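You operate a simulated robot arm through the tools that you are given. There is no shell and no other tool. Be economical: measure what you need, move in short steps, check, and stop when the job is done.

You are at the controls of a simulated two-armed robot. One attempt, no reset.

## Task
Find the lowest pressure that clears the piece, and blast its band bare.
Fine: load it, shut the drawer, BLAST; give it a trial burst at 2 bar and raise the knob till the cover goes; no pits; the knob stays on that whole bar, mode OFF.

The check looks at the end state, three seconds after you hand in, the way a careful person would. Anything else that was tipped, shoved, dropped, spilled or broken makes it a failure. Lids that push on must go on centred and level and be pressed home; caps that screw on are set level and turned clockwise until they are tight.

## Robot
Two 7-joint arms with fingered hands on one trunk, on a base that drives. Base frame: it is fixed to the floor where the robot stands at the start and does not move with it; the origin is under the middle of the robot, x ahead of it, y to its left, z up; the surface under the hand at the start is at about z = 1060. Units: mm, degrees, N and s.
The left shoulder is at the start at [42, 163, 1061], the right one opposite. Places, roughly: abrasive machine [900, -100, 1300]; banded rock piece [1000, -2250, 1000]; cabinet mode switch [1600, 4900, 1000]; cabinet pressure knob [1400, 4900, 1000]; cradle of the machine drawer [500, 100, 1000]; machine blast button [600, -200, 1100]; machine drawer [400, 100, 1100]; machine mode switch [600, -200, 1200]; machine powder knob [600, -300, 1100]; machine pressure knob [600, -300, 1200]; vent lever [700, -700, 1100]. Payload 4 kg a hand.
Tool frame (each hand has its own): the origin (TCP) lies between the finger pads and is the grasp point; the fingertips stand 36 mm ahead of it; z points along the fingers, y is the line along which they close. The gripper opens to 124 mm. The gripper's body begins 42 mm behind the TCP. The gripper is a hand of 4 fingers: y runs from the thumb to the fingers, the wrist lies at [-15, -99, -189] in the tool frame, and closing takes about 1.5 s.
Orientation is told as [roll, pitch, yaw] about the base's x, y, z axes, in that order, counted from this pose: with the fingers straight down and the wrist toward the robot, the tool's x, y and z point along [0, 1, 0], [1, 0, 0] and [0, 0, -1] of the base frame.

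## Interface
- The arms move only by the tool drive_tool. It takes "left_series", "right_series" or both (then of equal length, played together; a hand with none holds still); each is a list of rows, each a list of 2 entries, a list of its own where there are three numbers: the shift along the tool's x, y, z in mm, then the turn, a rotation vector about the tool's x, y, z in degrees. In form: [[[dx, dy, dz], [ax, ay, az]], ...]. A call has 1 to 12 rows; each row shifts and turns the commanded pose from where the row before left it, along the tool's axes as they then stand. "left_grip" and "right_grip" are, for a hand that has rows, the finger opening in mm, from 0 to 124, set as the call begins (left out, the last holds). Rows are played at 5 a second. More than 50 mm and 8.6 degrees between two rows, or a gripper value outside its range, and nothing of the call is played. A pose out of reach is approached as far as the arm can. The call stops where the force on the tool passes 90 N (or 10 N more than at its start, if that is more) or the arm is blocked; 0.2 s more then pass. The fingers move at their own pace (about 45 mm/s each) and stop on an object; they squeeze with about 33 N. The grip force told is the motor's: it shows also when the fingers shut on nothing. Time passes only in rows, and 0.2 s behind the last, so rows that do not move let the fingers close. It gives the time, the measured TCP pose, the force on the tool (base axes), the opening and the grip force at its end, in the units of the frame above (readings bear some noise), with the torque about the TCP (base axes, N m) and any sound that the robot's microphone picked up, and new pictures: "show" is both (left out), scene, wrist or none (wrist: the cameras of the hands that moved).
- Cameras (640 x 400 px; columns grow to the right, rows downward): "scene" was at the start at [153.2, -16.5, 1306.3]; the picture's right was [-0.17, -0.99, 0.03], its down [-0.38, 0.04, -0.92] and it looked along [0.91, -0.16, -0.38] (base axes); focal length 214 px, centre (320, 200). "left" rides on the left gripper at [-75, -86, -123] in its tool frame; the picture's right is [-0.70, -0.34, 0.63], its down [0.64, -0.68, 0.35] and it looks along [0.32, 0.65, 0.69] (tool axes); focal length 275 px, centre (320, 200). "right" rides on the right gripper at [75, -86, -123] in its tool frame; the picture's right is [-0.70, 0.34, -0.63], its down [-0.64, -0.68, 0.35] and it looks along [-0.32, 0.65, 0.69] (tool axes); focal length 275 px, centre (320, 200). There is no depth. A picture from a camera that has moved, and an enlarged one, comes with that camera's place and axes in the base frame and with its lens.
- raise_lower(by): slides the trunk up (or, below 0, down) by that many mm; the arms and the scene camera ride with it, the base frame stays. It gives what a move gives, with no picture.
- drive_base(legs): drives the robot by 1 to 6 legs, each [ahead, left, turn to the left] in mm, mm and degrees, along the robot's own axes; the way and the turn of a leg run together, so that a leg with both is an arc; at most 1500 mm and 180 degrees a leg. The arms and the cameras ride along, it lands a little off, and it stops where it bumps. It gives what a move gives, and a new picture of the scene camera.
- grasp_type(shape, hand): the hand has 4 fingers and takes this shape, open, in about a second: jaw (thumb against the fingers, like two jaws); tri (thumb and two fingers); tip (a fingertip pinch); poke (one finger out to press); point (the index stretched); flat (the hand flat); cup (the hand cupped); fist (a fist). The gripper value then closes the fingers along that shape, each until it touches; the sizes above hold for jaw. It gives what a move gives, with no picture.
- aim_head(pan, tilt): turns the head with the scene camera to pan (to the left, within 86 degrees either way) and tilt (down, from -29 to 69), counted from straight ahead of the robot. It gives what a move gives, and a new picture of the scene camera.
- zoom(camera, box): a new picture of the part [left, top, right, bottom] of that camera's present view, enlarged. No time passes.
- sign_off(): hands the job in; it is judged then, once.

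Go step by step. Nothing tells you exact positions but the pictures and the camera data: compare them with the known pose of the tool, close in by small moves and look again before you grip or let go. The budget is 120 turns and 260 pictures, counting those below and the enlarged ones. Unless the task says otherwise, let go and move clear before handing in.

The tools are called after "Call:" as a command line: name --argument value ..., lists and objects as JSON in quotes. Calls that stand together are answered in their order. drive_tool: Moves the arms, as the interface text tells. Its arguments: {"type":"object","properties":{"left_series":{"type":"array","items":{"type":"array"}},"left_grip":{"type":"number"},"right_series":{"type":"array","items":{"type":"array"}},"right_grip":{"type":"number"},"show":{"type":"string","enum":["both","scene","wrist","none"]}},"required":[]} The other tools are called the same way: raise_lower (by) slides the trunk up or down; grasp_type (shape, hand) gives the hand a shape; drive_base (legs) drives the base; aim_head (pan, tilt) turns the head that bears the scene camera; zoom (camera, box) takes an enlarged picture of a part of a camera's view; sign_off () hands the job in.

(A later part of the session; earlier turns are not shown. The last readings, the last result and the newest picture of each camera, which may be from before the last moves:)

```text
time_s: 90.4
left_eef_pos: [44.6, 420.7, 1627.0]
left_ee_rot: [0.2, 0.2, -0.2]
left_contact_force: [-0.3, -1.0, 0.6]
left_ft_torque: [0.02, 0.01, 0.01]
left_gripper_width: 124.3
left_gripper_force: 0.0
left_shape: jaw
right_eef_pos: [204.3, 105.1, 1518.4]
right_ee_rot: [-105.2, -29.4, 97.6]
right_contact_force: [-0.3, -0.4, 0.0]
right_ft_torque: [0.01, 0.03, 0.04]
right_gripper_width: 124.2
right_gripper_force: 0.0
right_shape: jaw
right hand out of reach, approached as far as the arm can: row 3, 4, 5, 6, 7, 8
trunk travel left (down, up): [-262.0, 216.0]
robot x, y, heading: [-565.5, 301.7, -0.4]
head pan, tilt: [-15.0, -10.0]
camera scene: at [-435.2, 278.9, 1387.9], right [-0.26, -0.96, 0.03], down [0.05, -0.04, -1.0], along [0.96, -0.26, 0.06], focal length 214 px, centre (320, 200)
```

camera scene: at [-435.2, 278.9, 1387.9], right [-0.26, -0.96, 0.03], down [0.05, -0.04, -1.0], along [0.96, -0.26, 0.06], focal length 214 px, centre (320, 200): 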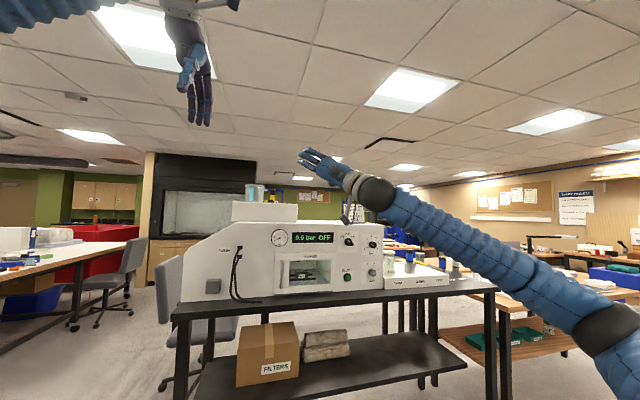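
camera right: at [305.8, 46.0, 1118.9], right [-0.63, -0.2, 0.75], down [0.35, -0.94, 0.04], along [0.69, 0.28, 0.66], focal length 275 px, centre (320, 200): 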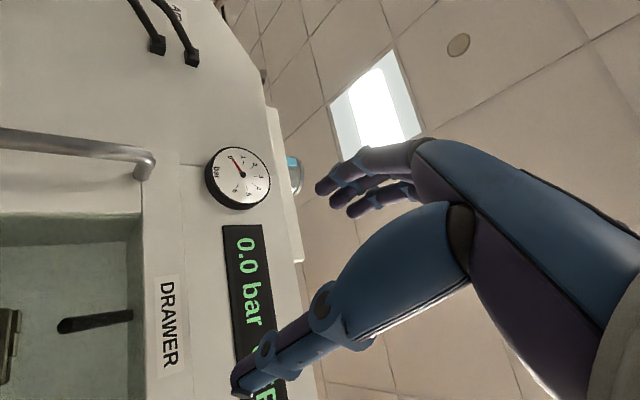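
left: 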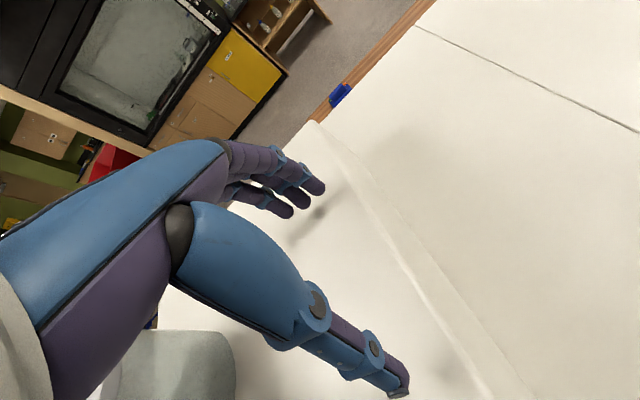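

The trunk raise also swings the arm up; it's over-stretched. I'll bring the hand nearer the robot and down to panel height, still in the clear.

Call:
drive_tool --right_series '[[[12, -26, -33], [0, 0, 0]], [[12, -26, -33], [0, 0, 0]], [[12, -26, -33], [0, 0, 0]], [[12, -26, -33], [0, 0, 0]], [[12, -26, -33], [0, 0, 0]], [[12, -26, -33], [0, 0, 0]], [[12, -26, -33], [0, 0, 0]]]' --show "scene"

```text
time_s: 92.2
left_eef_pos: [46.1, 421.4, 1623.9]
left_ee_rot: [0.0, 0.2, -0.2]
left_contact_force: [-0.2, 0.9, 0.3]
left_ft_torque: [0.02, 0.03, -0.01]
left_gripper_width: 123.9
left_gripper_force: 0.1
left_shape: jaw
right_eef_pos: [-35.3, -53.0, 1412.0]
right_ee_rot: [-114.3, -28.0, 101.9]
right_contact_force: [0.7, -0.5, 0.0]
right_ft_torque: [0.04, -0.03, 0.0]
right_gripper_width: 124.1
right_gripper_force: 0.1
right_shape: jaw
right hand out of reach, approached as far as the arm can: row 1, 2, 3, 4, 5, 6, 7
trunk travel left (down, up): [-262.0, 216.0]
robot x, y, heading: [-563.7, 301.5, -0.2]
head pan, tilt: [-15.0, -10.0]
stopped in row 7 (right hand): the arm was blocked; the commanded pose is now the measured one
camera scene: at [-433.3, 279.3, 1387.5], right [-0.26, -0.96, 0.03], down [0.05, -0.04, -1.0], along [0.96, -0.26, 0.06], focal length 214 px, centre (320, 200)
```

scene: 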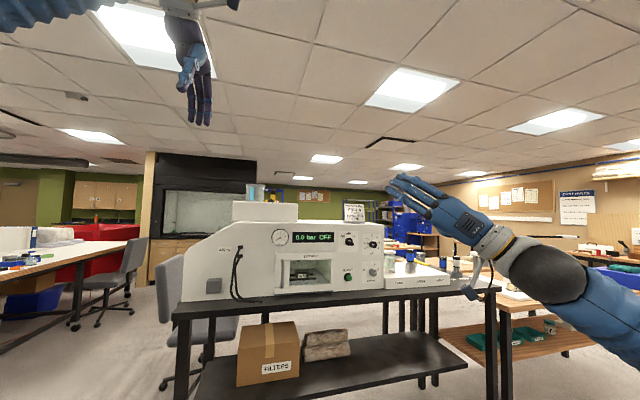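

Call:
drive_tool --right_series '[[[36, -21, -16], [0, 0, 0]], [[36, -21, -16], [0, 0, 0]], [[36, -21, -16], [0, 0, 0]], [[36, -21, -16], [0, 0, 0]], [[0, 0, 0], [3.6, 6.1, 0]], [[0, 0, 0], [3.6, 6.1, 0]], [[0, 0, 0], [3.6, 6.1, 0]]]' --show "none"

Call:
drive_tool --right_series '[[[0, 0, 0], [0, 0, -8]], [[0, 0, 0], [0, 0, -8]], [[0, 0, 0], [0, 0, -8]], [[0, 0, 0], [0, 0, -8]], [[0, 0, 0], [0, 0, -8]], [[0, 0, 0], [0, 0, -8]]]' --show "scene"

```text
time_s: 94.0
left_eef_pos: [43.7, 424.1, 1625.3]
left_ee_rot: [0.1, 0.3, -0.2]
left_contact_force: [-0.2, -0.2, -0.2]
left_ft_torque: [-0.03, -0.01, 0.0]
left_gripper_width: 123.8
left_gripper_force: 0.1
left_shape: jaw
right_eef_pos: [-164.7, -83.7, 1424.8]
right_ee_rot: [-108.0, -30.0, 98.8]
right_contact_force: [-0.4, -0.1, -0.7]
right_ft_torque: [-0.02, -0.02, 0.0]
right_gripper_width: 124.2
right_gripper_force: 0.2
right_shape: jaw
right hand out of reach, approached as far as the arm can: row 1, 2, 3, 4, 7
trunk travel left (down, up): [-262.0, 216.0]
robot x, y, heading: [-562.9, 301.0, -0.4]
head pan, tilt: [-15.0, -10.0]
stopped in row 7 (right hand): the arm was blocked; the commanded pose is now the measured one
```

```text
time_s: 95.4
left_eef_pos: [41.9, 424.9, 1628.2]
left_ee_rot: [-0.1, 0.1, -0.2]
left_contact_force: [0.1, 0.1, -0.4]
left_ft_torque: [-0.02, -0.01, -0.04]
left_gripper_width: 124.0
left_gripper_force: 0.1
left_shape: jaw
right_eef_pos: [-128.5, -95.4, 1358.9]
right_ee_rot: [-110.2, -13.8, 93.5]
right_contact_force: [-0.9, 0.1, -0.3]
right_ft_torque: [0.03, -0.03, -0.03]
right_gripper_width: 124.1
right_gripper_force: 0.1
right_shape: jaw
right hand out of reach, approached as far as the arm can: row 1, 2, 3, 4, 5, 6
trunk travel left (down, up): [-262.0, 216.0]
robot x, y, heading: [-566.6, 305.4, -0.4]
head pan, tilt: [-15.0, -10.0]
camera scene: at [-436.3, 280.3, 1388.1], right [-0.26, -0.96, 0.03], down [0.06, -0.05, -1.0], along [0.96, -0.26, 0.07], focal length 214 px, centre (320, 200)
```

scene: 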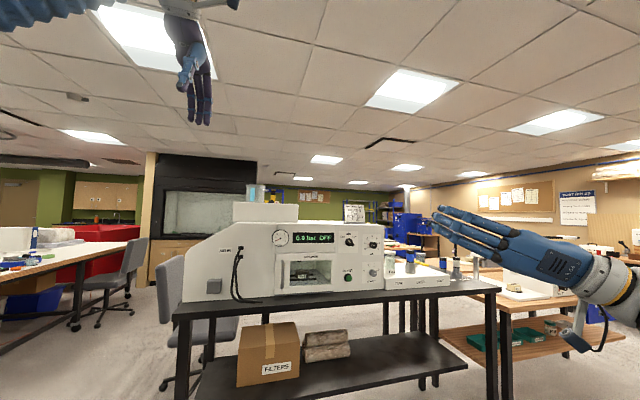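

That fold is a dead end. I'll go back to a natural pose (fingers forward-down) and use a poking fingertip for button and knobs instead. First unwind the hand.

Call:
drive_tool --right_series '[[[0, 10, 40], [0, 0, 8]], [[0, 10, 40], [0, 0, 8]], [[0, 10, 40], [0, 0, 8]], [[0, 10, 40], [0, 0, 8]], [[0, 0, 30], [0, 0, 8]], [[0, 0, 0], [4, 0, 8]], [[0, 0, 0], [6, 0, 6]], [[0, 0, 0], [8, 0, 0]], [[0, 0, 0], [8, 0, 0]], [[0, 0, 0], [8, 0, 0]], [[0, 0, 0], [8, 0, 0]]]' --show "scene"

```text
refused: row 6 steps farther than a row can; nothing moved
```

Call:
drive_tool --right_series '[[[0, 10, 40], [0, 0, 8]], [[0, 10, 40], [0, 0, 8]], [[0, 10, 40], [0, 0, 8]], [[0, 10, 40], [0, 0, 8]], [[0, 0, 30], [0, 0, 8]], [[0, 0, 0], [0, 0, 8]], [[0, 0, 0], [0, 0, 8]], [[0, 0, 0], [8, 0, 0]], [[0, 0, 0], [8, 0, 0]], [[0, 0, 0], [8, 0, 0]], [[0, 0, 0], [8, 0, 0]]]' --show "scene"

```text
time_s: 97.8
left_eef_pos: [41.4, 425.9, 1627.4]
left_ee_rot: [0.1, 0.0, -0.2]
left_contact_force: [0.9, 0.3, 0.2]
left_ft_torque: [0.03, 0.0, 0.0]
left_gripper_width: 124.1
left_gripper_force: 0.1
left_shape: jaw
right_eef_pos: [42.7, -68.2, 1442.6]
right_ee_rot: [-59.1, -68.7, 49.0]
right_contact_force: [-1.9, -0.6, 3.0]
right_ft_torque: [0.02, 0.2, 0.01]
right_gripper_width: 124.0
right_gripper_force: 0.0
right_shape: jaw
right hand out of reach, approached as far as the arm can: row 7
trunk travel left (down, up): [-262.0, 216.0]
robot x, y, heading: [-563.7, 305.2, -0.5]
head pan, tilt: [-15.0, -10.0]
camera scene: at [-437.1, 280.9, 1388.7], right [-0.26, -0.96, 0.03], down [0.06, -0.05, -1.0], along [0.96, -0.26, 0.07], focal length 214 px, centre (320, 200)
```

scene: 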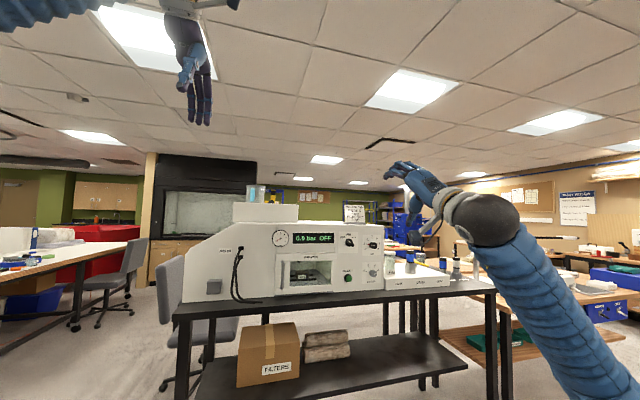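

Pose is good: fingers nearly straight ahead. I'll lower the trunk a bit to bring this pose to panel height, and see.

Call:
raise_lower --by -110

Call:
aim_head --pan -20 --tilt 5

```text
time_s: 99.2
left_eef_pos: [39.0, 425.5, 1519.7]
left_ee_rot: [-0.1, -0.1, -0.2]
left_contact_force: [-0.2, -0.6, 0.7]
left_ft_torque: [-0.03, 0.01, 0.0]
left_gripper_width: 123.8
left_gripper_force: 0.1
left_shape: jaw
right_eef_pos: [40.8, -67.9, 1334.0]
right_ee_rot: [-59.5, -68.8, 49.6]
right_contact_force: [-0.1, 0.3, -0.5]
right_ft_torque: [0.0, 0.0, -0.02]
right_gripper_width: 124.1
right_gripper_force: 0.1
right_shape: jaw
trunk travel left (down, up): [-152.0, 326.0]
robot x, y, heading: [-564.8, 301.2, -0.2]
head pan, tilt: [-15.0, -10.0]
```

```text
time_s: 100.0
left_eef_pos: [41.9, 424.5, 1517.2]
left_ee_rot: [0.1, -0.1, -0.2]
left_contact_force: [0.6, -0.3, -0.7]
left_ft_torque: [-0.02, 0.01, 0.0]
left_gripper_width: 123.9
left_gripper_force: 0.1
left_shape: jaw
right_eef_pos: [43.3, -68.6, 1331.6]
right_ee_rot: [-59.2, -68.6, 49.3]
right_contact_force: [0.3, -0.2, -0.3]
right_ft_torque: [0.03, 0.01, 0.03]
right_gripper_width: 124.1
right_gripper_force: 0.0
right_shape: jaw
trunk travel left (down, up): [-152.0, 326.0]
robot x, y, heading: [-568.7, 304.5, -0.2]
head pan, tilt: [-20.0, 5.0]
camera scene: at [-369.8, 270.3, 1227.9], right [-0.34, -0.94, 0.09], down [-0.33, 0.03, -0.94], along [0.88, -0.34, -0.32], focal length 214 px, centre (320, 200)
```

scene: 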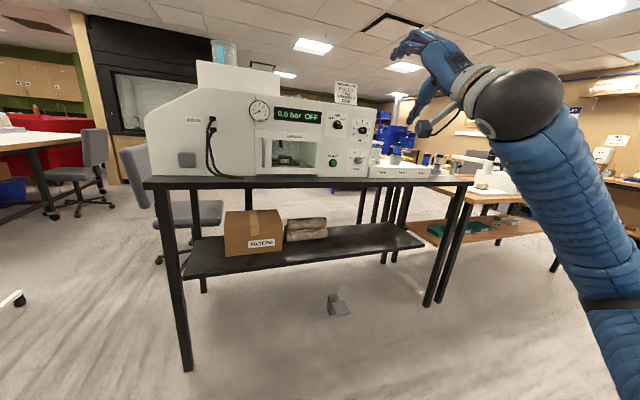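

Each unit is exact when reachable. Lower 95 more, then straighten the hand.

Call:
raise_lower --by -95

Call:
drive_tool --right_series '[[[0, 0, 0], [-7, 4, 0]], [[0, 0, 0], [-7, 4, 0]]]' --show "none" --right_grip 75

Call:
drive_tool --right_series '[[[0, 0, 0], [0, 0, -8]], [[0, 0, 0], [0, 0, -8]], [[0, 0, 0], [0, 0, -8]], [[0, 0, 0], [0, 0, -8]], [[0, 0, 0], [0, 0, -8]]]' --show "scene"

```text
time_s: 101.2
left_eef_pos: [39.3, 424.5, 1424.6]
left_ee_rot: [0.0, -0.1, -0.2]
left_contact_force: [-0.6, -0.3, -0.6]
left_ft_torque: [0.03, -0.04, 0.01]
left_gripper_width: 123.6
left_gripper_force: 0.1
left_shape: jaw
right_eef_pos: [38.9, -69.0, 1237.4]
right_ee_rot: [-59.6, -68.8, 49.5]
right_contact_force: [-0.2, 0.0, 0.2]
right_ft_torque: [-0.01, 0.0, 0.0]
right_gripper_width: 123.8
right_gripper_force: 0.1
right_shape: jaw
trunk travel left (down, up): [-57.0, 421.0]
robot x, y, heading: [-567.3, 301.2, -0.2]
head pan, tilt: [-20.0, 5.0]
```

```text
time_s: 101.8
left_eef_pos: [41.5, 425.2, 1422.1]
left_ee_rot: [0.0, 0.1, -0.2]
left_contact_force: [0.1, -0.6, 0.7]
left_ft_torque: [-0.01, 0.03, -0.01]
left_gripper_width: 124.0
left_gripper_force: 0.2
left_shape: jaw
right_eef_pos: [42.9, -69.3, 1236.4]
right_ee_rot: [-90.6, -72.7, 90.9]
right_contact_force: [-0.1, 0.2, -0.7]
right_ft_torque: [-0.03, 0.0, -0.01]
right_gripper_width: 75.5
right_gripper_force: 0.1
right_shape: jaw
trunk travel left (down, up): [-57.0, 421.0]
robot x, y, heading: [-563.1, 303.6, -0.3]
head pan, tilt: [-20.0, 5.0]
```

```text
time_s: 103.2
left_eef_pos: [38.2, 425.6, 1424.5]
left_ee_rot: [-0.1, -0.1, -0.2]
left_contact_force: [-0.9, -0.2, 0.3]
left_ft_torque: [0.01, -0.01, 0.01]
left_gripper_width: 124.1
left_gripper_force: 0.0
left_shape: jaw
right_eef_pos: [111.6, -42.9, 1118.3]
right_ee_rot: [-75.4, -37.5, 81.9]
right_contact_force: [-0.3, -0.2, 0.7]
right_ft_torque: [0.05, 0.02, 0.01]
right_gripper_width: 75.4
right_gripper_force: 0.1
right_shape: jaw
right hand out of reach, approached as far as the arm can: row 4, 5
trunk travel left (down, up): [-57.0, 421.0]
robot x, y, heading: [-566.8, 301.4, -0.5]
head pan, tilt: [-20.0, 5.0]
stopped in row 5 (right hand): the arm was blocked; the commanded pose is now the measured one
camera scene: at [-301.8, 270.1, 1089.6], right [-0.32, -0.94, 0.14], down [-0.48, 0.03, -0.88], along [0.82, -0.34, -0.46], focal length 214 px, centre (320, 200)
```

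scene: 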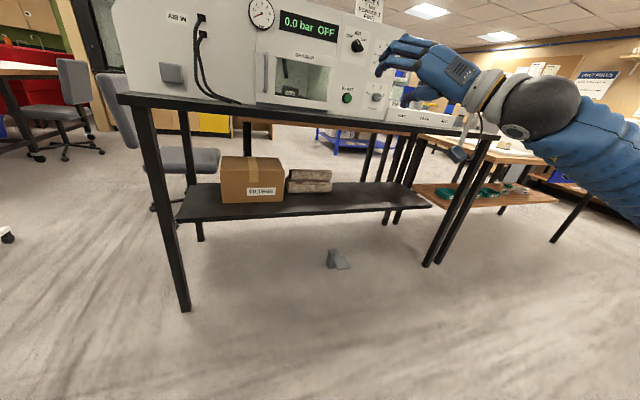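

Upper roll limit is ~131° here. Recover the straight pose, then move the base so the hand faces the pressure knob.

Call:
drive_tool --right_series '[[[-27, 22, -27], [0, 0, 0]], [[-27, 22, -27], [0, 0, 0]], [[-27, 22, -27], [0, 0, 0]], [[0, 0, 0], [-3.6, -4.5, 0]], [[0, 0, 0], [-3.6, -4.5, 0]], [[0, 0, 0], [0, 0, 8]], [[0, 0, 0], [0, 0, 8]]]' --show "none"

Call:
drive_base --legs '[[0, -240, 0], [380, 0, 0]]'

Call:
aim_head --pan -25 --tilt -12

```text
time_s: 104.8
left_eef_pos: [42.4, 423.7, 1421.8]
left_ee_rot: [0.0, 0.1, -0.3]
left_contact_force: [-0.5, 0.2, 0.1]
left_ft_torque: [0.01, 0.01, 0.04]
left_gripper_width: 123.9
left_gripper_force: 0.1
left_shape: jaw
right_eef_pos: [61.6, -18.0, 1224.4]
right_ee_rot: [-89.9, -54.5, 90.9]
right_contact_force: [-0.2, -0.7, 0.4]
right_ft_torque: [0.01, 0.01, -0.03]
right_gripper_width: 75.5
right_gripper_force: 0.1
right_shape: jaw
right hand out of reach, approached as far as the arm can: row 2, 3
trunk travel left (down, up): [-57.0, 421.0]
robot x, y, heading: [-564.0, 301.8, -0.3]
head pan, tilt: [-20.0, 5.0]
```

```text
time_s: 108.6
left_eef_pos: [420.3, 182.1, 1422.7]
left_ee_rot: [0.0, 0.2, -0.1]
left_contact_force: [0.2, -0.7, 0.4]
left_ft_torque: [0.03, 0.05, 0.01]
left_gripper_width: 123.8
left_gripper_force: 0.0
left_shape: jaw
right_eef_pos: [440.3, -260.1, 1224.1]
right_ee_rot: [-89.7, -54.4, 90.9]
right_contact_force: [0.8, 0.9, 0.5]
right_ft_torque: [0.0, -0.01, 0.0]
right_gripper_width: 74.9
right_gripper_force: 0.1
right_shape: jaw
trunk travel left (down, up): [-57.0, 421.0]
robot x, y, heading: [-190.2, 62.7, -0.0]
head pan, tilt: [-20.0, 5.0]
camera scene: at [77.9, 28.2, 1088.2], right [-0.32, -0.94, 0.14], down [-0.48, 0.03, -0.88], along [0.82, -0.34, -0.46], focal length 214 px, centre (320, 200)
```

scene: 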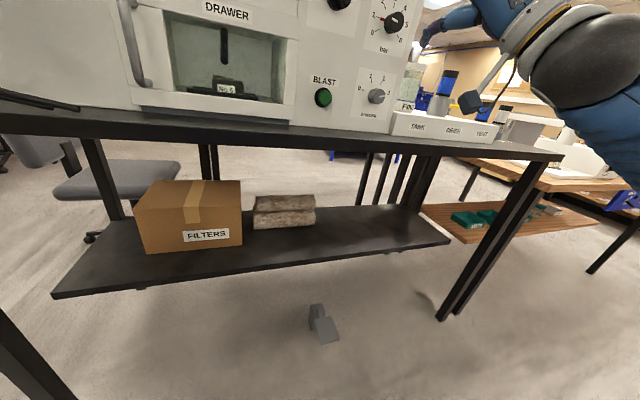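

```text
time_s: 109.4
left_eef_pos: [419.0, 182.8, 1422.2]
left_ee_rot: [0.0, 0.2, 0.0]
left_contact_force: [-0.1, -1.1, -0.9]
left_ft_torque: [0.0, -0.01, -0.03]
left_gripper_width: 123.9
left_gripper_force: 0.1
left_shape: jaw
right_eef_pos: [438.0, -259.9, 1224.7]
right_ee_rot: [-89.8, -54.4, 91.0]
right_contact_force: [0.1, 0.2, 0.7]
right_ft_torque: [0.03, 0.01, 0.01]
right_gripper_width: 75.3
right_gripper_force: 0.2
right_shape: jaw
trunk travel left (down, up): [-57.0, 421.0]
robot x, y, heading: [-185.3, 59.3, -0.2]
head pan, tilt: [-25.0, -12.0]
camera scene: at [77.6, 24.6, 1116.8], right [-0.39, -0.91, 0.17], down [-0.23, -0.09, -0.97], along [0.89, -0.42, -0.17], focal length 214 px, centre (320, 200)
```

scene: 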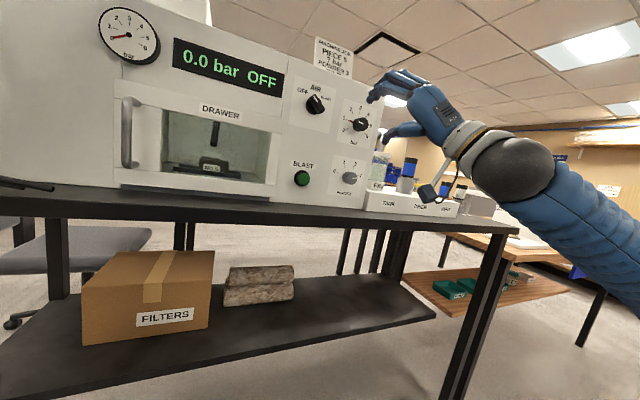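

Great view of the panel. Zoom to examine both knobs and refine their positions.

Call:
zoom --camera "scene" --box '[285, 70, 395, 140]'

Call:
zoom --camera "right" --box '[0, 0, 640, 400]'

```text
5.71 times, centred on (340, 105) of scene
camera zoom: at [77.6, 24.6, 1116.8], right [-0.39, -0.91, 0.17], down [-0.23, -0.09, -0.97], along [0.89, -0.42, -0.17], focal length 1226 px, centre (206, 743)
```

zoom: 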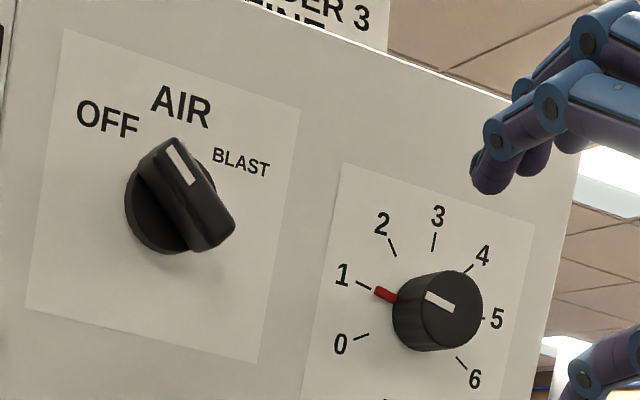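

```text
1.00 times, centred on (320, 200) of right (not enlarged: the box is as wide or as high as the picture)
camera zoom: at [316.0, -252.2, 1111.9], right [-0.63, -0.38, 0.68], down [0.36, -0.91, -0.18], along [0.69, 0.14, 0.71], focal length 275 px, centre (320, 200)
```

zoom: 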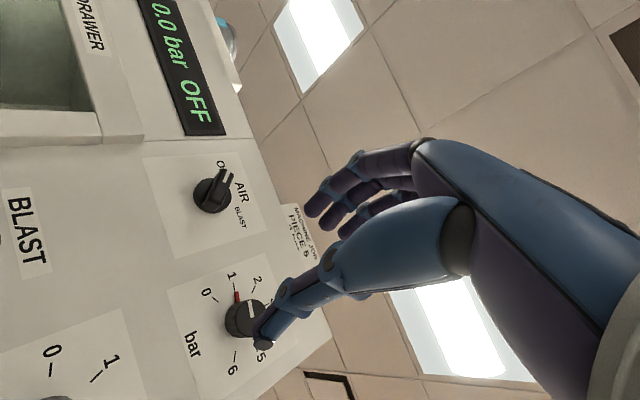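

The pressure knob is a plain round cylinder (ø≈40) near [575,-292,1231]; AIR is near [590,-162,1246]. I'll bring the jaw coaxially in front of the pressure knob.

Call:
drive_tool --right_series '[[[-15, -7, 30], [0, 0, 0]], [[-15, -7, 30], [0, 0, 0]], [[0, 0, 15], [0, 0, 0]]]'

Call:
zoom --camera "scene" --box '[300, 60, 420, 150]'

```text
time_s: 110.2
left_eef_pos: [420.0, 183.2, 1420.2]
left_ee_rot: [-0.1, 0.0, -0.2]
left_contact_force: [-0.6, 0.4, 0.0]
left_ft_torque: [-0.01, -0.01, 0.02]
left_gripper_width: 123.9
left_gripper_force: 0.0
left_shape: jaw
right_eef_pos: [516.3, -292.8, 1229.3]
right_ee_rot: [-89.7, -54.3, 90.8]
right_contact_force: [-0.3, 0.6, 0.1]
right_ft_torque: [0.01, -0.02, -0.04]
right_gripper_width: 75.0
right_gripper_force: 0.2
right_shape: jaw
trunk travel left (down, up): [-57.0, 421.0]
robot x, y, heading: [-186.0, 65.1, 0.1]
head pan, tilt: [-25.0, -12.0]
camera scene: at [78.0, 24.6, 1116.6], right [-0.39, -0.9, 0.17], down [-0.23, -0.09, -0.97], along [0.89, -0.42, -0.17], focal length 214 px, centre (320, 200)
camera right: at [393.3, -284.5, 1116.3], right [-0.62, -0.38, 0.68], down [0.36, -0.91, -0.18], along [0.69, 0.13, 0.71], focal length 275 px, centre (320, 200)
```

scene: 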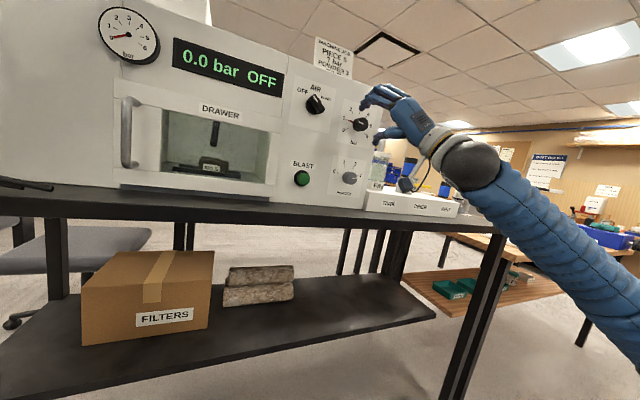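
right: 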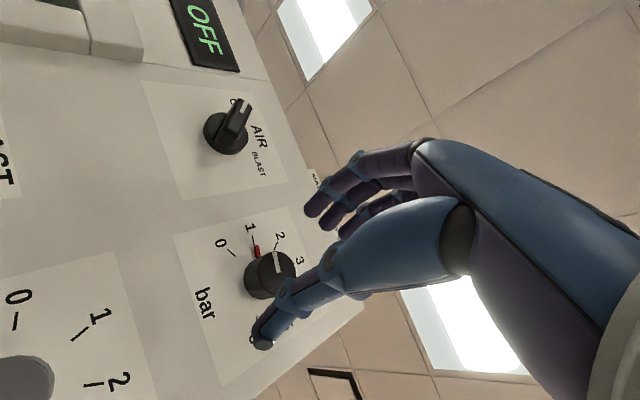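

```text
4.44 times, centred on (360, 105) of scene
camera zoom: at [78.0, 24.6, 1116.6], right [-0.39, -0.9, 0.17], down [-0.23, -0.09, -0.97], along [0.89, -0.42, -0.17], focal length 953 px, centre (142, 622)
```

zoom: 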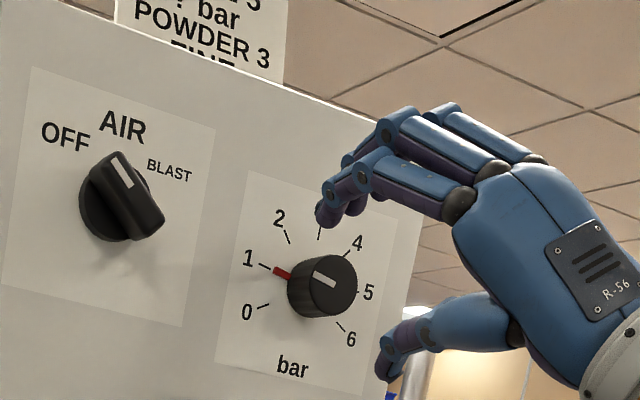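

Aligned: knob face ≈[582,-292,1231]. Advance so the tips straddle it.

Call:
drive_tool --right_series '[[[0, 2, 14], [0, 0, 0]], [[0, 0, 14], [0, 0, 0]], [[0, 0, 13], [0, 0, 0]]]'

Call:
zoom --camera "scene" --box '[300, 60, 420, 150]'

```text
time_s: 111.0
left_eef_pos: [419.9, 182.6, 1421.0]
left_ee_rot: [0.0, 0.1, -0.1]
left_contact_force: [1.4, 0.1, -0.1]
left_ft_torque: [0.02, 0.03, -0.02]
left_gripper_width: 123.8
left_gripper_force: 0.1
left_shape: jaw
right_eef_pos: [555.7, -289.5, 1231.6]
right_ee_rot: [-89.8, -54.4, 91.0]
right_contact_force: [0.2, -0.3, 0.3]
right_ft_torque: [0.01, 0.0, -0.05]
right_gripper_width: 75.2
right_gripper_force: 0.0
right_shape: jaw
trunk travel left (down, up): [-57.0, 421.0]
robot x, y, heading: [-184.4, 58.1, -0.3]
head pan, tilt: [-25.0, -12.0]
camera scene: at [77.9, 24.6, 1116.7], right [-0.39, -0.9, 0.17], down [-0.23, -0.09, -0.97], along [0.89, -0.42, -0.17], focal length 214 px, centre (320, 200)
camera right: at [432.3, -282.5, 1118.8], right [-0.63, -0.38, 0.68], down [0.36, -0.91, -0.18], along [0.69, 0.14, 0.71], focal length 275 px, centre (320, 200)
```

scene: 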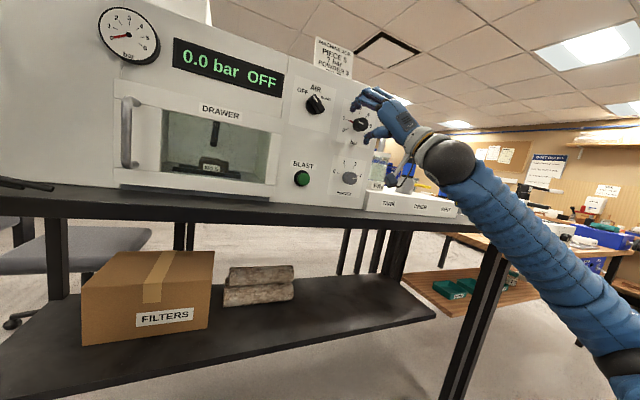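
right: 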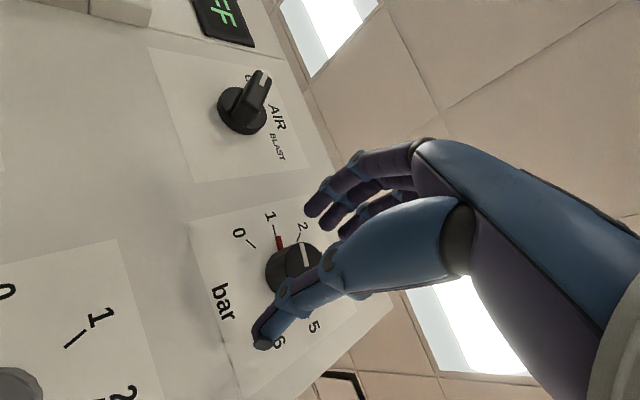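

```text
4.44 times, centred on (360, 105) of scene
camera zoom: at [77.9, 24.6, 1116.7], right [-0.39, -0.9, 0.17], down [-0.23, -0.09, -0.97], along [0.89, -0.42, -0.17], focal length 953 px, centre (142, 622)
```

zoom: 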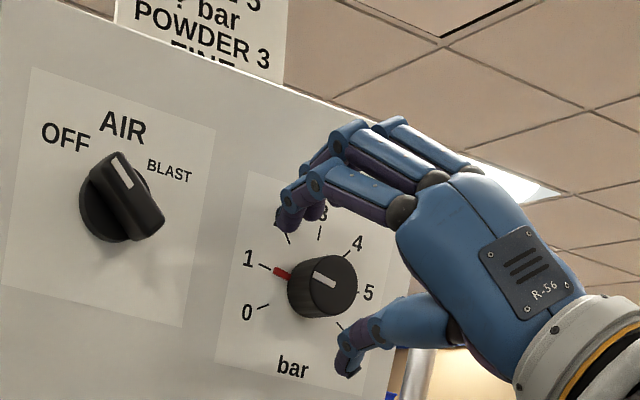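

Straddled well. Close on the knob.

Call:
drive_tool --right_series '[[[0, 0, 0], [0, 0, 0]], [[0, 0, 0], [0, 0, 0]], [[0, 0, 0], [0, 0, 0]], [[0, 0, 0], [0, 0, 0]], [[0, 0, 0], [0, 0, 0]], [[0, 0, 0], [0, 0, 0]], [[0, 0, 0], [0, 0, 0]]]' --right_grip 20 --show "wrist"

Call:
zoom --camera "scene" --box '[300, 60, 420, 150]'

```text
time_s: 112.6
left_eef_pos: [418.2, 182.0, 1422.7]
left_ee_rot: [0.0, 0.1, -0.1]
left_contact_force: [-0.3, -0.5, 0.6]
left_ft_torque: [-0.01, 0.0, -0.04]
left_gripper_width: 123.9
left_gripper_force: 0.1
left_shape: jaw
right_eef_pos: [555.5, -289.3, 1231.2]
right_ee_rot: [-89.8, -54.4, 91.0]
right_contact_force: [-6.4, 1.1, -9.2]
right_ft_torque: [0.01, 0.27, -0.03]
right_gripper_width: 27.3
right_gripper_force: 33.4
right_shape: jaw
trunk travel left (down, up): [-57.0, 421.0]
robot x, y, heading: [-187.6, 60.3, -0.1]
head pan, tilt: [-25.0, -12.0]
camera right: at [432.1, -282.4, 1118.5], right [-0.62, -0.38, 0.68], down [0.36, -0.91, -0.18], along [0.69, 0.14, 0.71], focal length 275 px, centre (320, 200)
```

right: 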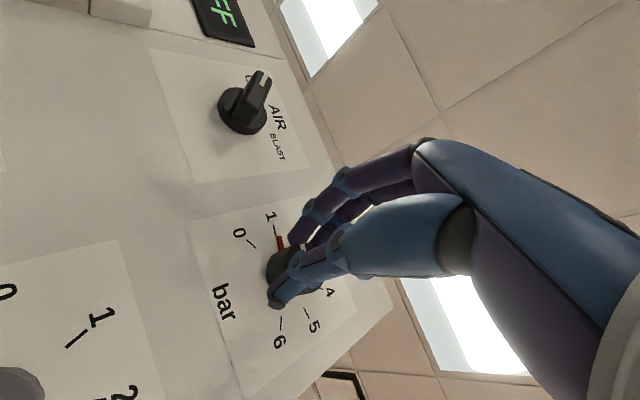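

```text
4.44 times, centred on (360, 105) of scene
camera zoom: at [77.6, 24.5, 1116.7], right [-0.39, -0.91, 0.17], down [-0.23, -0.09, -0.97], along [0.89, -0.42, -0.17], focal length 953 px, centre (142, 622)
```

zoom: 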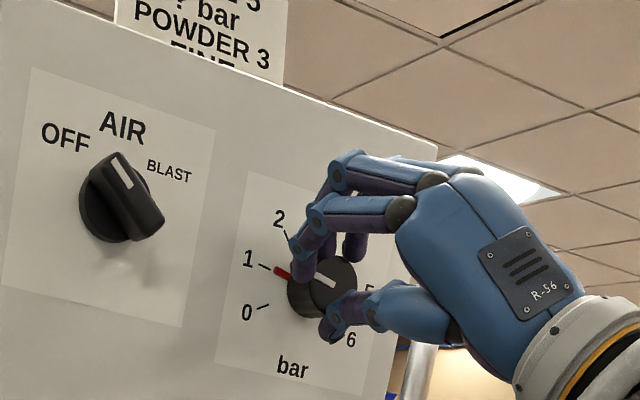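

Gripped. Turn clockwise 32° and check the pointer.

Call:
drive_tool --right_series '[[[0, 0, 0], [0, 0, 8]], [[0, 0, 0], [0, 0, 8]], [[0, 0, 0], [0, 0, 8]], [[0, 0, 0], [0, 0, 8]]]' --show "none"

Call:
zoom --camera "scene" --box '[300, 60, 420, 150]'

```text
time_s: 113.6
left_eef_pos: [415.2, 174.6, 1425.7]
left_ee_rot: [0.3, -0.1, -0.3]
left_contact_force: [-0.5, -0.1, 0.3]
left_ft_torque: [0.04, 0.0, 0.02]
left_gripper_width: 123.9
left_gripper_force: 0.1
left_shape: jaw
right_eef_pos: [547.8, -314.3, 1236.3]
right_ee_rot: [-93.8, -86.1, 92.5]
right_contact_force: [-14.7, -52.0, 17.6]
right_ft_torque: [0.45, -0.75, -1.41]
right_gripper_width: 11.0
right_gripper_force: 33.4
right_shape: jaw
trunk travel left (down, up): [-57.0, 421.0]
robot x, y, heading: [-187.2, 59.9, -0.3]
head pan, tilt: [-25.0, -12.0]
```

```text
4.44 times, centred on (360, 105) of scene
camera zoom: at [75.5, 19.3, 1118.0], right [-0.39, -0.91, 0.17], down [-0.22, -0.08, -0.97], along [0.89, -0.42, -0.17], focal length 953 px, centre (142, 622)
```

zoom: 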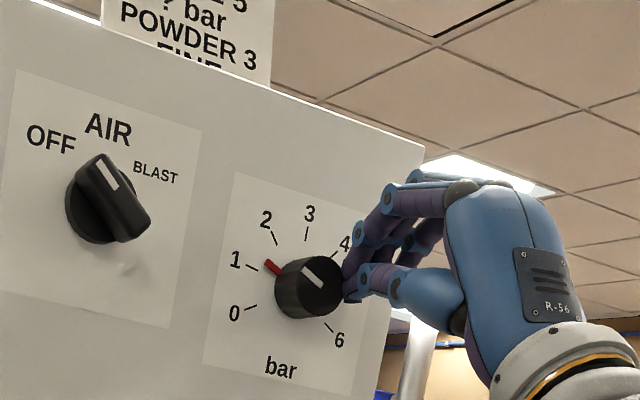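

The grip slipped off to the right; the knob moved about half a bar. Retreat, rewind the roll, and try the three-point (tri) shape, better for a round knob.

Call:
drive_tool --right_series '[[[0, 0, -20], [0, 0, 0]], [[0, 0, -25], [0, 0, 0]], [[0, 0, -15], [0, 0, -8]], [[0, 0, 0], [0, 0, -8]], [[0, 0, 0], [0, 0, -8]], [[0, 0, 0], [0, 0, -8]]]' --show "none"

Call:
grasp_type --hand "right" --shape "tri"

Call:
zoom --camera "scene" --box '[300, 60, 420, 150]'

Call:
zoom --camera "right" --box '[160, 80, 480, 400]'

```text
time_s: 115.0
left_eef_pos: [417.8, 183.2, 1422.9]
left_ee_rot: [-0.1, 0.1, 0.0]
left_contact_force: [0.0, 1.0, 0.2]
left_ft_torque: [0.01, -0.01, 0.0]
left_gripper_width: 123.7
left_gripper_force: 0.0
left_shape: jaw
right_eef_pos: [496.5, -289.5, 1233.2]
right_ee_rot: [-89.7, -54.2, 91.0]
right_contact_force: [0.2, 0.1, 0.4]
right_ft_torque: [-0.02, -0.01, -0.02]
right_gripper_width: 5.4
right_gripper_force: 32.8
right_shape: jaw
trunk travel left (down, up): [-57.0, 421.0]
robot x, y, heading: [-188.1, 62.5, -0.3]
head pan, tilt: [-25.0, -12.0]
```

```text
time_s: 115.9
left_eef_pos: [419.1, 182.1, 1421.6]
left_ee_rot: [-0.1, 0.1, -0.1]
left_contact_force: [-0.3, -0.2, -0.2]
left_ft_torque: [0.0, 0.0, 0.0]
left_gripper_width: 123.9
left_gripper_force: 0.1
left_shape: jaw
right_eef_pos: [496.6, -290.2, 1232.2]
right_ee_rot: [-89.7, -54.4, 90.9]
right_contact_force: [0.6, -0.5, 0.5]
right_ft_torque: [0.0, 0.01, 0.01]
right_gripper_width: 123.5
right_gripper_force: 0.0
right_shape: tri
trunk travel left (down, up): [-57.0, 421.0]
robot x, y, heading: [-185.0, 62.3, -0.1]
head pan, tilt: [-25.0, -12.0]
```

```text
4.44 times, centred on (360, 105) of scene
camera zoom: at [77.6, 24.6, 1116.8], right [-0.39, -0.91, 0.17], down [-0.23, -0.09, -0.97], along [0.89, -0.42, -0.17], focal length 953 px, centre (142, 622)
```

zoom: 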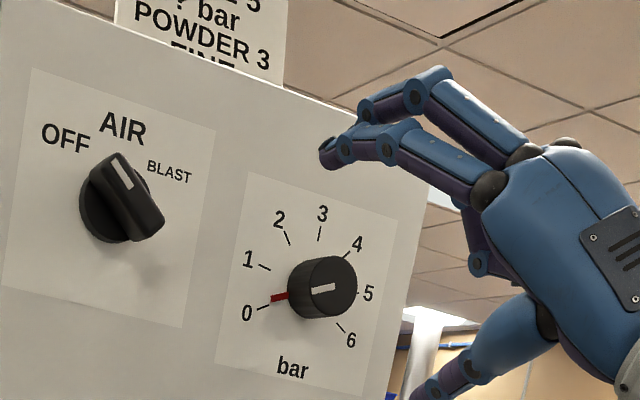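

```text
1.25 times, centred on (320, 240) of right
camera zoom: at [373.3, -282.3, 1119.1], right [-0.63, -0.38, 0.68], down [0.36, -0.91, -0.18], along [0.69, 0.13, 0.71], focal length 344 px, centre (320, 150)
```

zoom: 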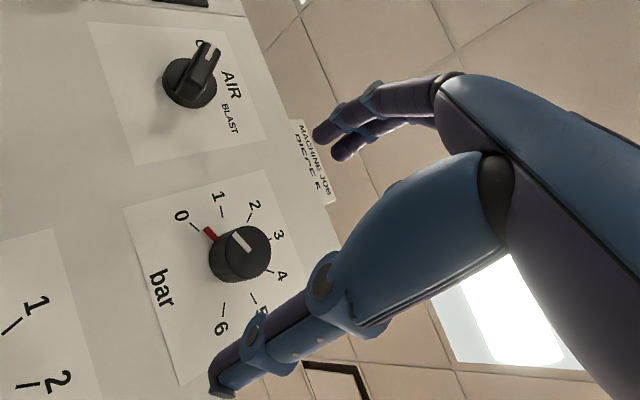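

Knob went back to about 0.3. Approach again in tri shape, centred.

Call:
drive_tool --right_series '[[[0, 0, 20], [0, 0, 0]], [[0, 0, 20], [0, 0, 0]], [[0, 0, 19], [0, 0, 0]], [[0, 0, 0], [0, 0, 0]]]' --right_grip 80 --show "none"

Call:
zoom --camera "scene" --box '[300, 60, 420, 150]'

Call:
zoom --camera "right" --box '[160, 80, 480, 400]'

```text
time_s: 116.9
left_eef_pos: [420.0, 183.7, 1421.9]
left_ee_rot: [0.0, 0.1, -0.1]
left_contact_force: [0.4, 1.3, 0.5]
left_ft_torque: [0.0, 0.01, -0.04]
left_gripper_width: 123.5
left_gripper_force: 0.1
left_shape: jaw
right_eef_pos: [553.5, -289.1, 1232.4]
right_ee_rot: [-89.8, -54.4, 90.9]
right_contact_force: [0.0, -0.4, -1.4]
right_ft_torque: [-0.03, -0.03, 0.01]
right_gripper_width: 80.5
right_gripper_force: 0.1
right_shape: tri
trunk travel left (down, up): [-57.0, 421.0]
robot x, y, heading: [-185.2, 58.3, -0.5]
head pan, tilt: [-25.0, -12.0]
```

```text
4.44 times, centred on (360, 105) of scene
camera zoom: at [77.5, 24.6, 1116.9], right [-0.39, -0.91, 0.17], down [-0.23, -0.09, -0.97], along [0.89, -0.42, -0.17], focal length 953 px, centre (142, 622)
```

zoom: 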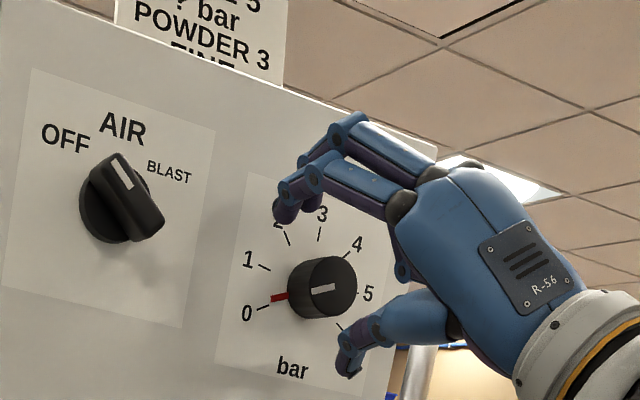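

```text
1.25 times, centred on (320, 240) of right
camera zoom: at [431.2, -280.9, 1121.0], right [-0.63, -0.38, 0.68], down [0.36, -0.91, -0.18], along [0.69, 0.14, 0.71], focal length 344 px, centre (320, 150)
```

zoom: 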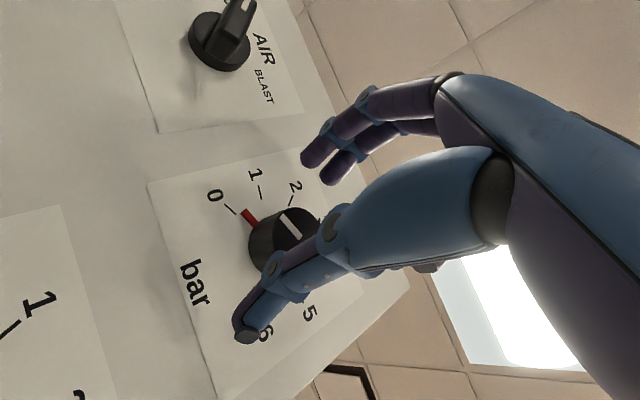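

Call:
drive_tool --right_series '[[[-1, 0, 6], [0, 0, 0]], [[0, 0, 0], [0, 0, 0]]]' --show "none"

Call:
drive_tool --right_series '[[[0, 0, 0], [0, 0, 0]], [[0, 0, 0], [0, 0, 0]], [[0, 0, 0], [0, 0, 0]], [[0, 0, 0], [0, 0, 0]], [[0, 0, 0], [0, 0, 0]], [[0, 0, 0], [0, 0, 0]], [[0, 0, 0], [0, 0, 0]], [[0, 0, 0], [0, 0, 0]]]' --right_grip 10 --show "none"

Call:
zoom --camera "scene" --box '[300, 60, 420, 150]'

Call:
zoom --camera "right" --box '[160, 80, 480, 400]'

```text
time_s: 117.5
left_eef_pos: [419.1, 184.5, 1420.0]
left_ee_rot: [0.0, 0.1, 0.0]
left_contact_force: [0.2, 0.7, 0.7]
left_ft_torque: [-0.02, -0.01, -0.03]
left_gripper_width: 124.0
left_gripper_force: 0.0
left_shape: jaw
right_eef_pos: [559.6, -291.0, 1233.6]
right_ee_rot: [-89.9, -54.4, 91.0]
right_contact_force: [0.1, 0.4, 0.1]
right_ft_torque: [0.03, 0.01, 0.01]
right_gripper_width: 80.1
right_gripper_force: 0.0
right_shape: tri
trunk travel left (down, up): [-57.0, 421.0]
robot x, y, heading: [-188.4, 60.4, -0.0]
head pan, tilt: [-25.0, -12.0]
```

```text
time_s: 119.3
left_eef_pos: [417.8, 183.1, 1421.0]
left_ee_rot: [0.0, 0.1, -0.1]
left_contact_force: [0.2, 0.0, 0.1]
left_ft_torque: [0.01, 0.0, 0.0]
left_gripper_width: 124.1
left_gripper_force: 0.0
left_shape: jaw
right_eef_pos: [559.6, -290.9, 1233.0]
right_ee_rot: [-89.8, -54.4, 91.0]
right_contact_force: [-7.1, 0.9, -7.3]
right_ft_torque: [-0.02, 0.13, 0.09]
right_gripper_width: 30.9
right_gripper_force: 33.1
right_shape: tri
trunk travel left (down, up): [-57.0, 421.0]
robot x, y, heading: [-188.8, 58.2, -0.2]
head pan, tilt: [-25.0, -12.0]
```

```text
4.44 times, centred on (360, 105) of scene
camera zoom: at [77.5, 24.6, 1116.8], right [-0.39, -0.91, 0.17], down [-0.23, -0.09, -0.97], along [0.89, -0.42, -0.17], focal length 953 px, centre (142, 622)
```

zoom: 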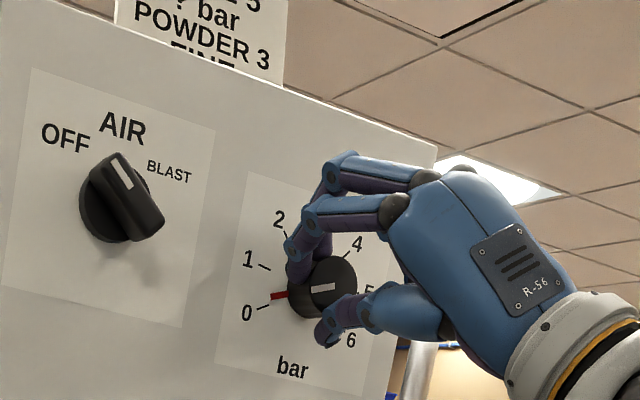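

```text
1.25 times, centred on (320, 240) of right
camera zoom: at [437.2, -281.6, 1120.6], right [-0.62, -0.38, 0.68], down [0.36, -0.91, -0.18], along [0.69, 0.14, 0.71], focal length 344 px, centre (320, 150)
```

zoom: 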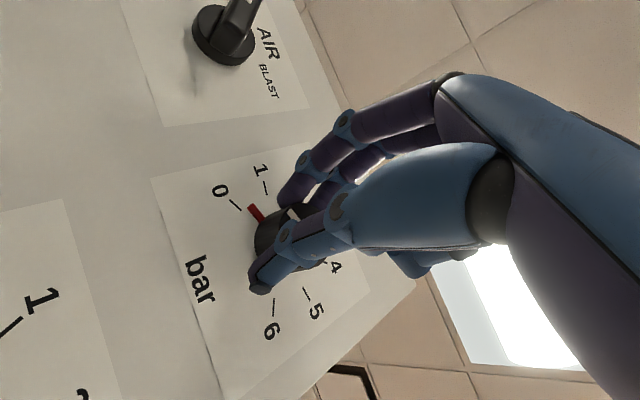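

Gripped with three points. Turn slowly clockwise.

Call:
drive_tool --right_series '[[[0, 0, 0], [0, 0, 4]], [[0, 0, 0], [0, 0, 4]], [[0, 0, 0], [0, 0, 4]], [[0, 0, 0], [0, 0, 4]], [[0, 0, 0], [0, 0, 4]]]' --show "none"

Call:
zoom --camera "scene" --box '[300, 60, 420, 150]'

```text
time_s: 120.5
left_eef_pos: [418.4, 183.8, 1422.1]
left_ee_rot: [0.0, 0.1, -0.1]
left_contact_force: [0.3, -1.1, -0.7]
left_ft_torque: [0.0, 0.02, 0.02]
left_gripper_width: 124.0
left_gripper_force: 0.1
left_shape: jaw
right_eef_pos: [558.7, -290.0, 1233.9]
right_ee_rot: [-89.9, -74.4, 91.0]
right_contact_force: [-2.7, 4.6, 2.6]
right_ft_torque: [-0.06, -0.27, 0.14]
right_gripper_width: 30.0
right_gripper_force: 33.0
right_shape: tri
trunk travel left (down, up): [-57.0, 421.0]
robot x, y, heading: [-182.9, 63.5, -0.3]
head pan, tilt: [-25.0, -12.0]
```

```text
4.44 times, centred on (360, 105) of scene
camera zoom: at [77.3, 25.1, 1117.0], right [-0.39, -0.9, 0.17], down [-0.23, -0.09, -0.97], along [0.89, -0.42, -0.17], focal length 953 px, centre (142, 622)
```

zoom: 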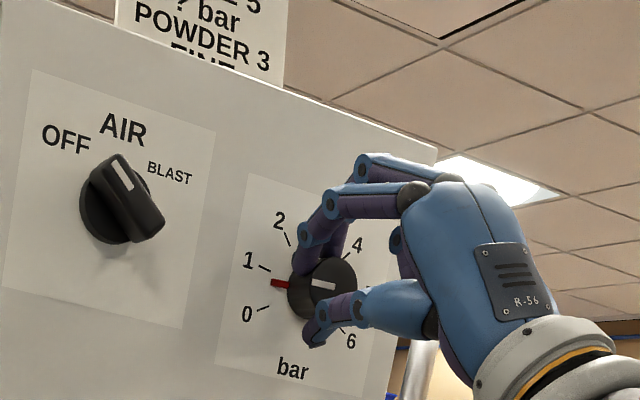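

It turns well. Continue.

Call:
drive_tool --right_series '[[[0, 0, 0], [0, 0, 4]], [[0, 0, 0], [0, 0, 4]], [[0, 0, 0], [0, 0, 4]], [[0, 0, 0], [0, 0, 4]], [[0, 0, 0], [0, 0, 4]], [[0, 0, 0], [0, 0, 4]], [[0, 0, 0], [0, 0, 4]], [[0, 0, 0], [0, 0, 4]]]' --show "none"

Call:
zoom --camera "scene" --box '[300, 60, 420, 150]'

```text
time_s: 122.3
left_eef_pos: [418.5, 183.8, 1421.6]
left_ee_rot: [0.0, 0.1, -0.1]
left_contact_force: [0.3, 0.6, 0.4]
left_ft_torque: [0.04, 0.02, -0.01]
left_gripper_width: 123.6
left_gripper_force: 0.0
left_shape: jaw
right_eef_pos: [559.1, -289.6, 1234.2]
right_ee_rot: [-88.6, -86.4, 89.9]
right_contact_force: [-2.4, 4.0, 5.1]
right_ft_torque: [-0.04, -0.43, 0.08]
right_gripper_width: 28.8
right_gripper_force: 32.8
right_shape: tri
right hand out of reach, approached as far as the arm can: row 4, 5, 6, 7, 8
trunk travel left (down, up): [-57.0, 421.0]
robot x, y, heading: [-189.1, 62.2, 0.1]
head pan, tilt: [-25.0, -12.0]
```

```text
4.44 times, centred on (360, 105) of scene
camera zoom: at [77.1, 25.3, 1117.0], right [-0.39, -0.91, 0.17], down [-0.23, -0.09, -0.97], along [0.89, -0.42, -0.17], focal length 953 px, centre (142, 622)
```

zoom: 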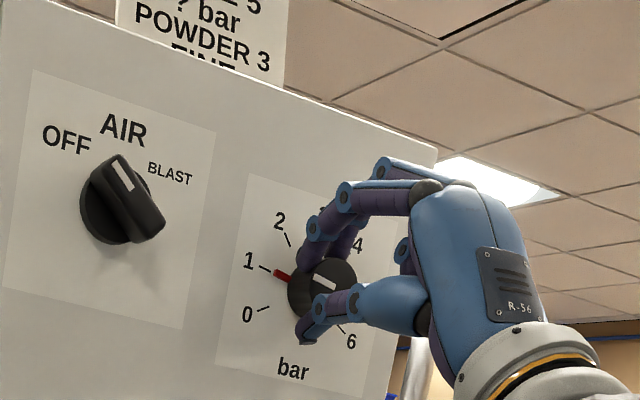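

Lower roll limit reached (~94°); pointer ≈0.95. Ratchet: open, roll back, regrip.

Call:
drive_tool --right_series '[[[0, 0, 0], [0, 0, 0]], [[0, 0, 0], [0, 0, 0]], [[0, 0, 0], [0, 0, 0]], [[0, 0, 0], [0, 0, 0]], [[0, 0, 0], [0, 0, -8]], [[0, 0, 0], [0, 0, -8]], [[0, 0, 0], [0, 0, -8]], [[0, 0, 0], [0, 0, -8]], [[0, 0, 0], [0, 0, -8]], [[0, 0, 0], [0, 0, -8]], [[0, 0, 0], [0, 0, -8]]]' --right_grip 80 --show "none"

Call:
drive_tool --right_series '[[[0, 0, 0], [0, 0, -6]], [[0, 0, 0], [0, 0, 0]], [[0, 0, 0], [0, 0, 0]], [[0, 0, 0], [0, 0, 0]], [[0, 0, 0], [0, 0, 0]], [[0, 0, 0], [0, 0, 0]], [[0, 0, 0], [0, 0, 0]], [[0, 0, 0], [0, 0, 0]]]' --right_grip 10 --show "none"

Call:
zoom --camera "scene" --box '[300, 60, 420, 150]'

```text
time_s: 124.5
left_eef_pos: [412.8, 180.7, 1423.8]
left_ee_rot: [0.0, 0.1, -0.4]
left_contact_force: [1.5, 0.3, -1.8]
left_ft_torque: [-0.03, 0.15, 0.0]
left_gripper_width: 124.0
left_gripper_force: 0.1
left_shape: jaw
right_eef_pos: [575.7, -293.9, 1174.1]
right_ee_rot: [-84.4, -41.6, 88.8]
right_contact_force: [-99.2, -6.8, 10.4]
right_ft_torque: [0.45, -1.33, 0.86]
right_gripper_width: 71.1
right_gripper_force: 22.3
right_shape: tri
trunk travel left (down, up): [-57.0, 421.0]
robot x, y, heading: [-191.6, 59.6, -0.7]
head pan, tilt: [-25.0, -12.0]
stopped in row 11 (right hand): the force on the tool passed its limit at 101 N (the readings are from after the stop); the commanded pose is now the measured one
```

```text
time_s: 124.8
left_eef_pos: [415.0, 173.5, 1420.3]
left_ee_rot: [0.2, 0.3, -0.7]
left_contact_force: [0.8, 0.3, -1.1]
left_ft_torque: [0.0, 0.14, -0.02]
left_gripper_width: 123.9
left_gripper_force: 0.1
left_shape: jaw
right_eef_pos: [575.4, -302.0, 1160.5]
right_ee_rot: [-83.5, -40.0, 88.4]
right_contact_force: [-98.7, -21.5, -7.8]
right_ft_torque: [-0.04, 0.99, -1.47]
right_gripper_width: 3.0
right_gripper_force: 32.5
right_shape: tri
trunk travel left (down, up): [-57.0, 421.0]
robot x, y, heading: [-190.9, 63.9, -0.8]
head pan, tilt: [-25.0, -12.0]
stopped in row 1 (right hand): the force on the tool passed its limit at 155 N (the readings are from after the stop); the commanded pose is now the measured one
```

```text
4.44 times, centred on (360, 105) of scene
camera zoom: at [70.3, 18.9, 1116.3], right [-0.4, -0.9, 0.17], down [-0.23, -0.08, -0.97], along [0.89, -0.43, -0.17], focal length 953 px, centre (142, 622)
```

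zoom: 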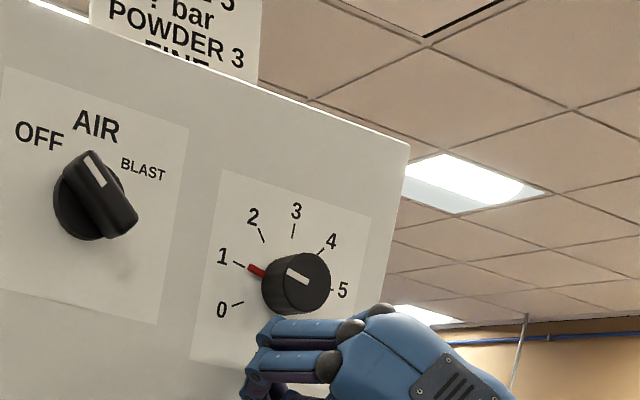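

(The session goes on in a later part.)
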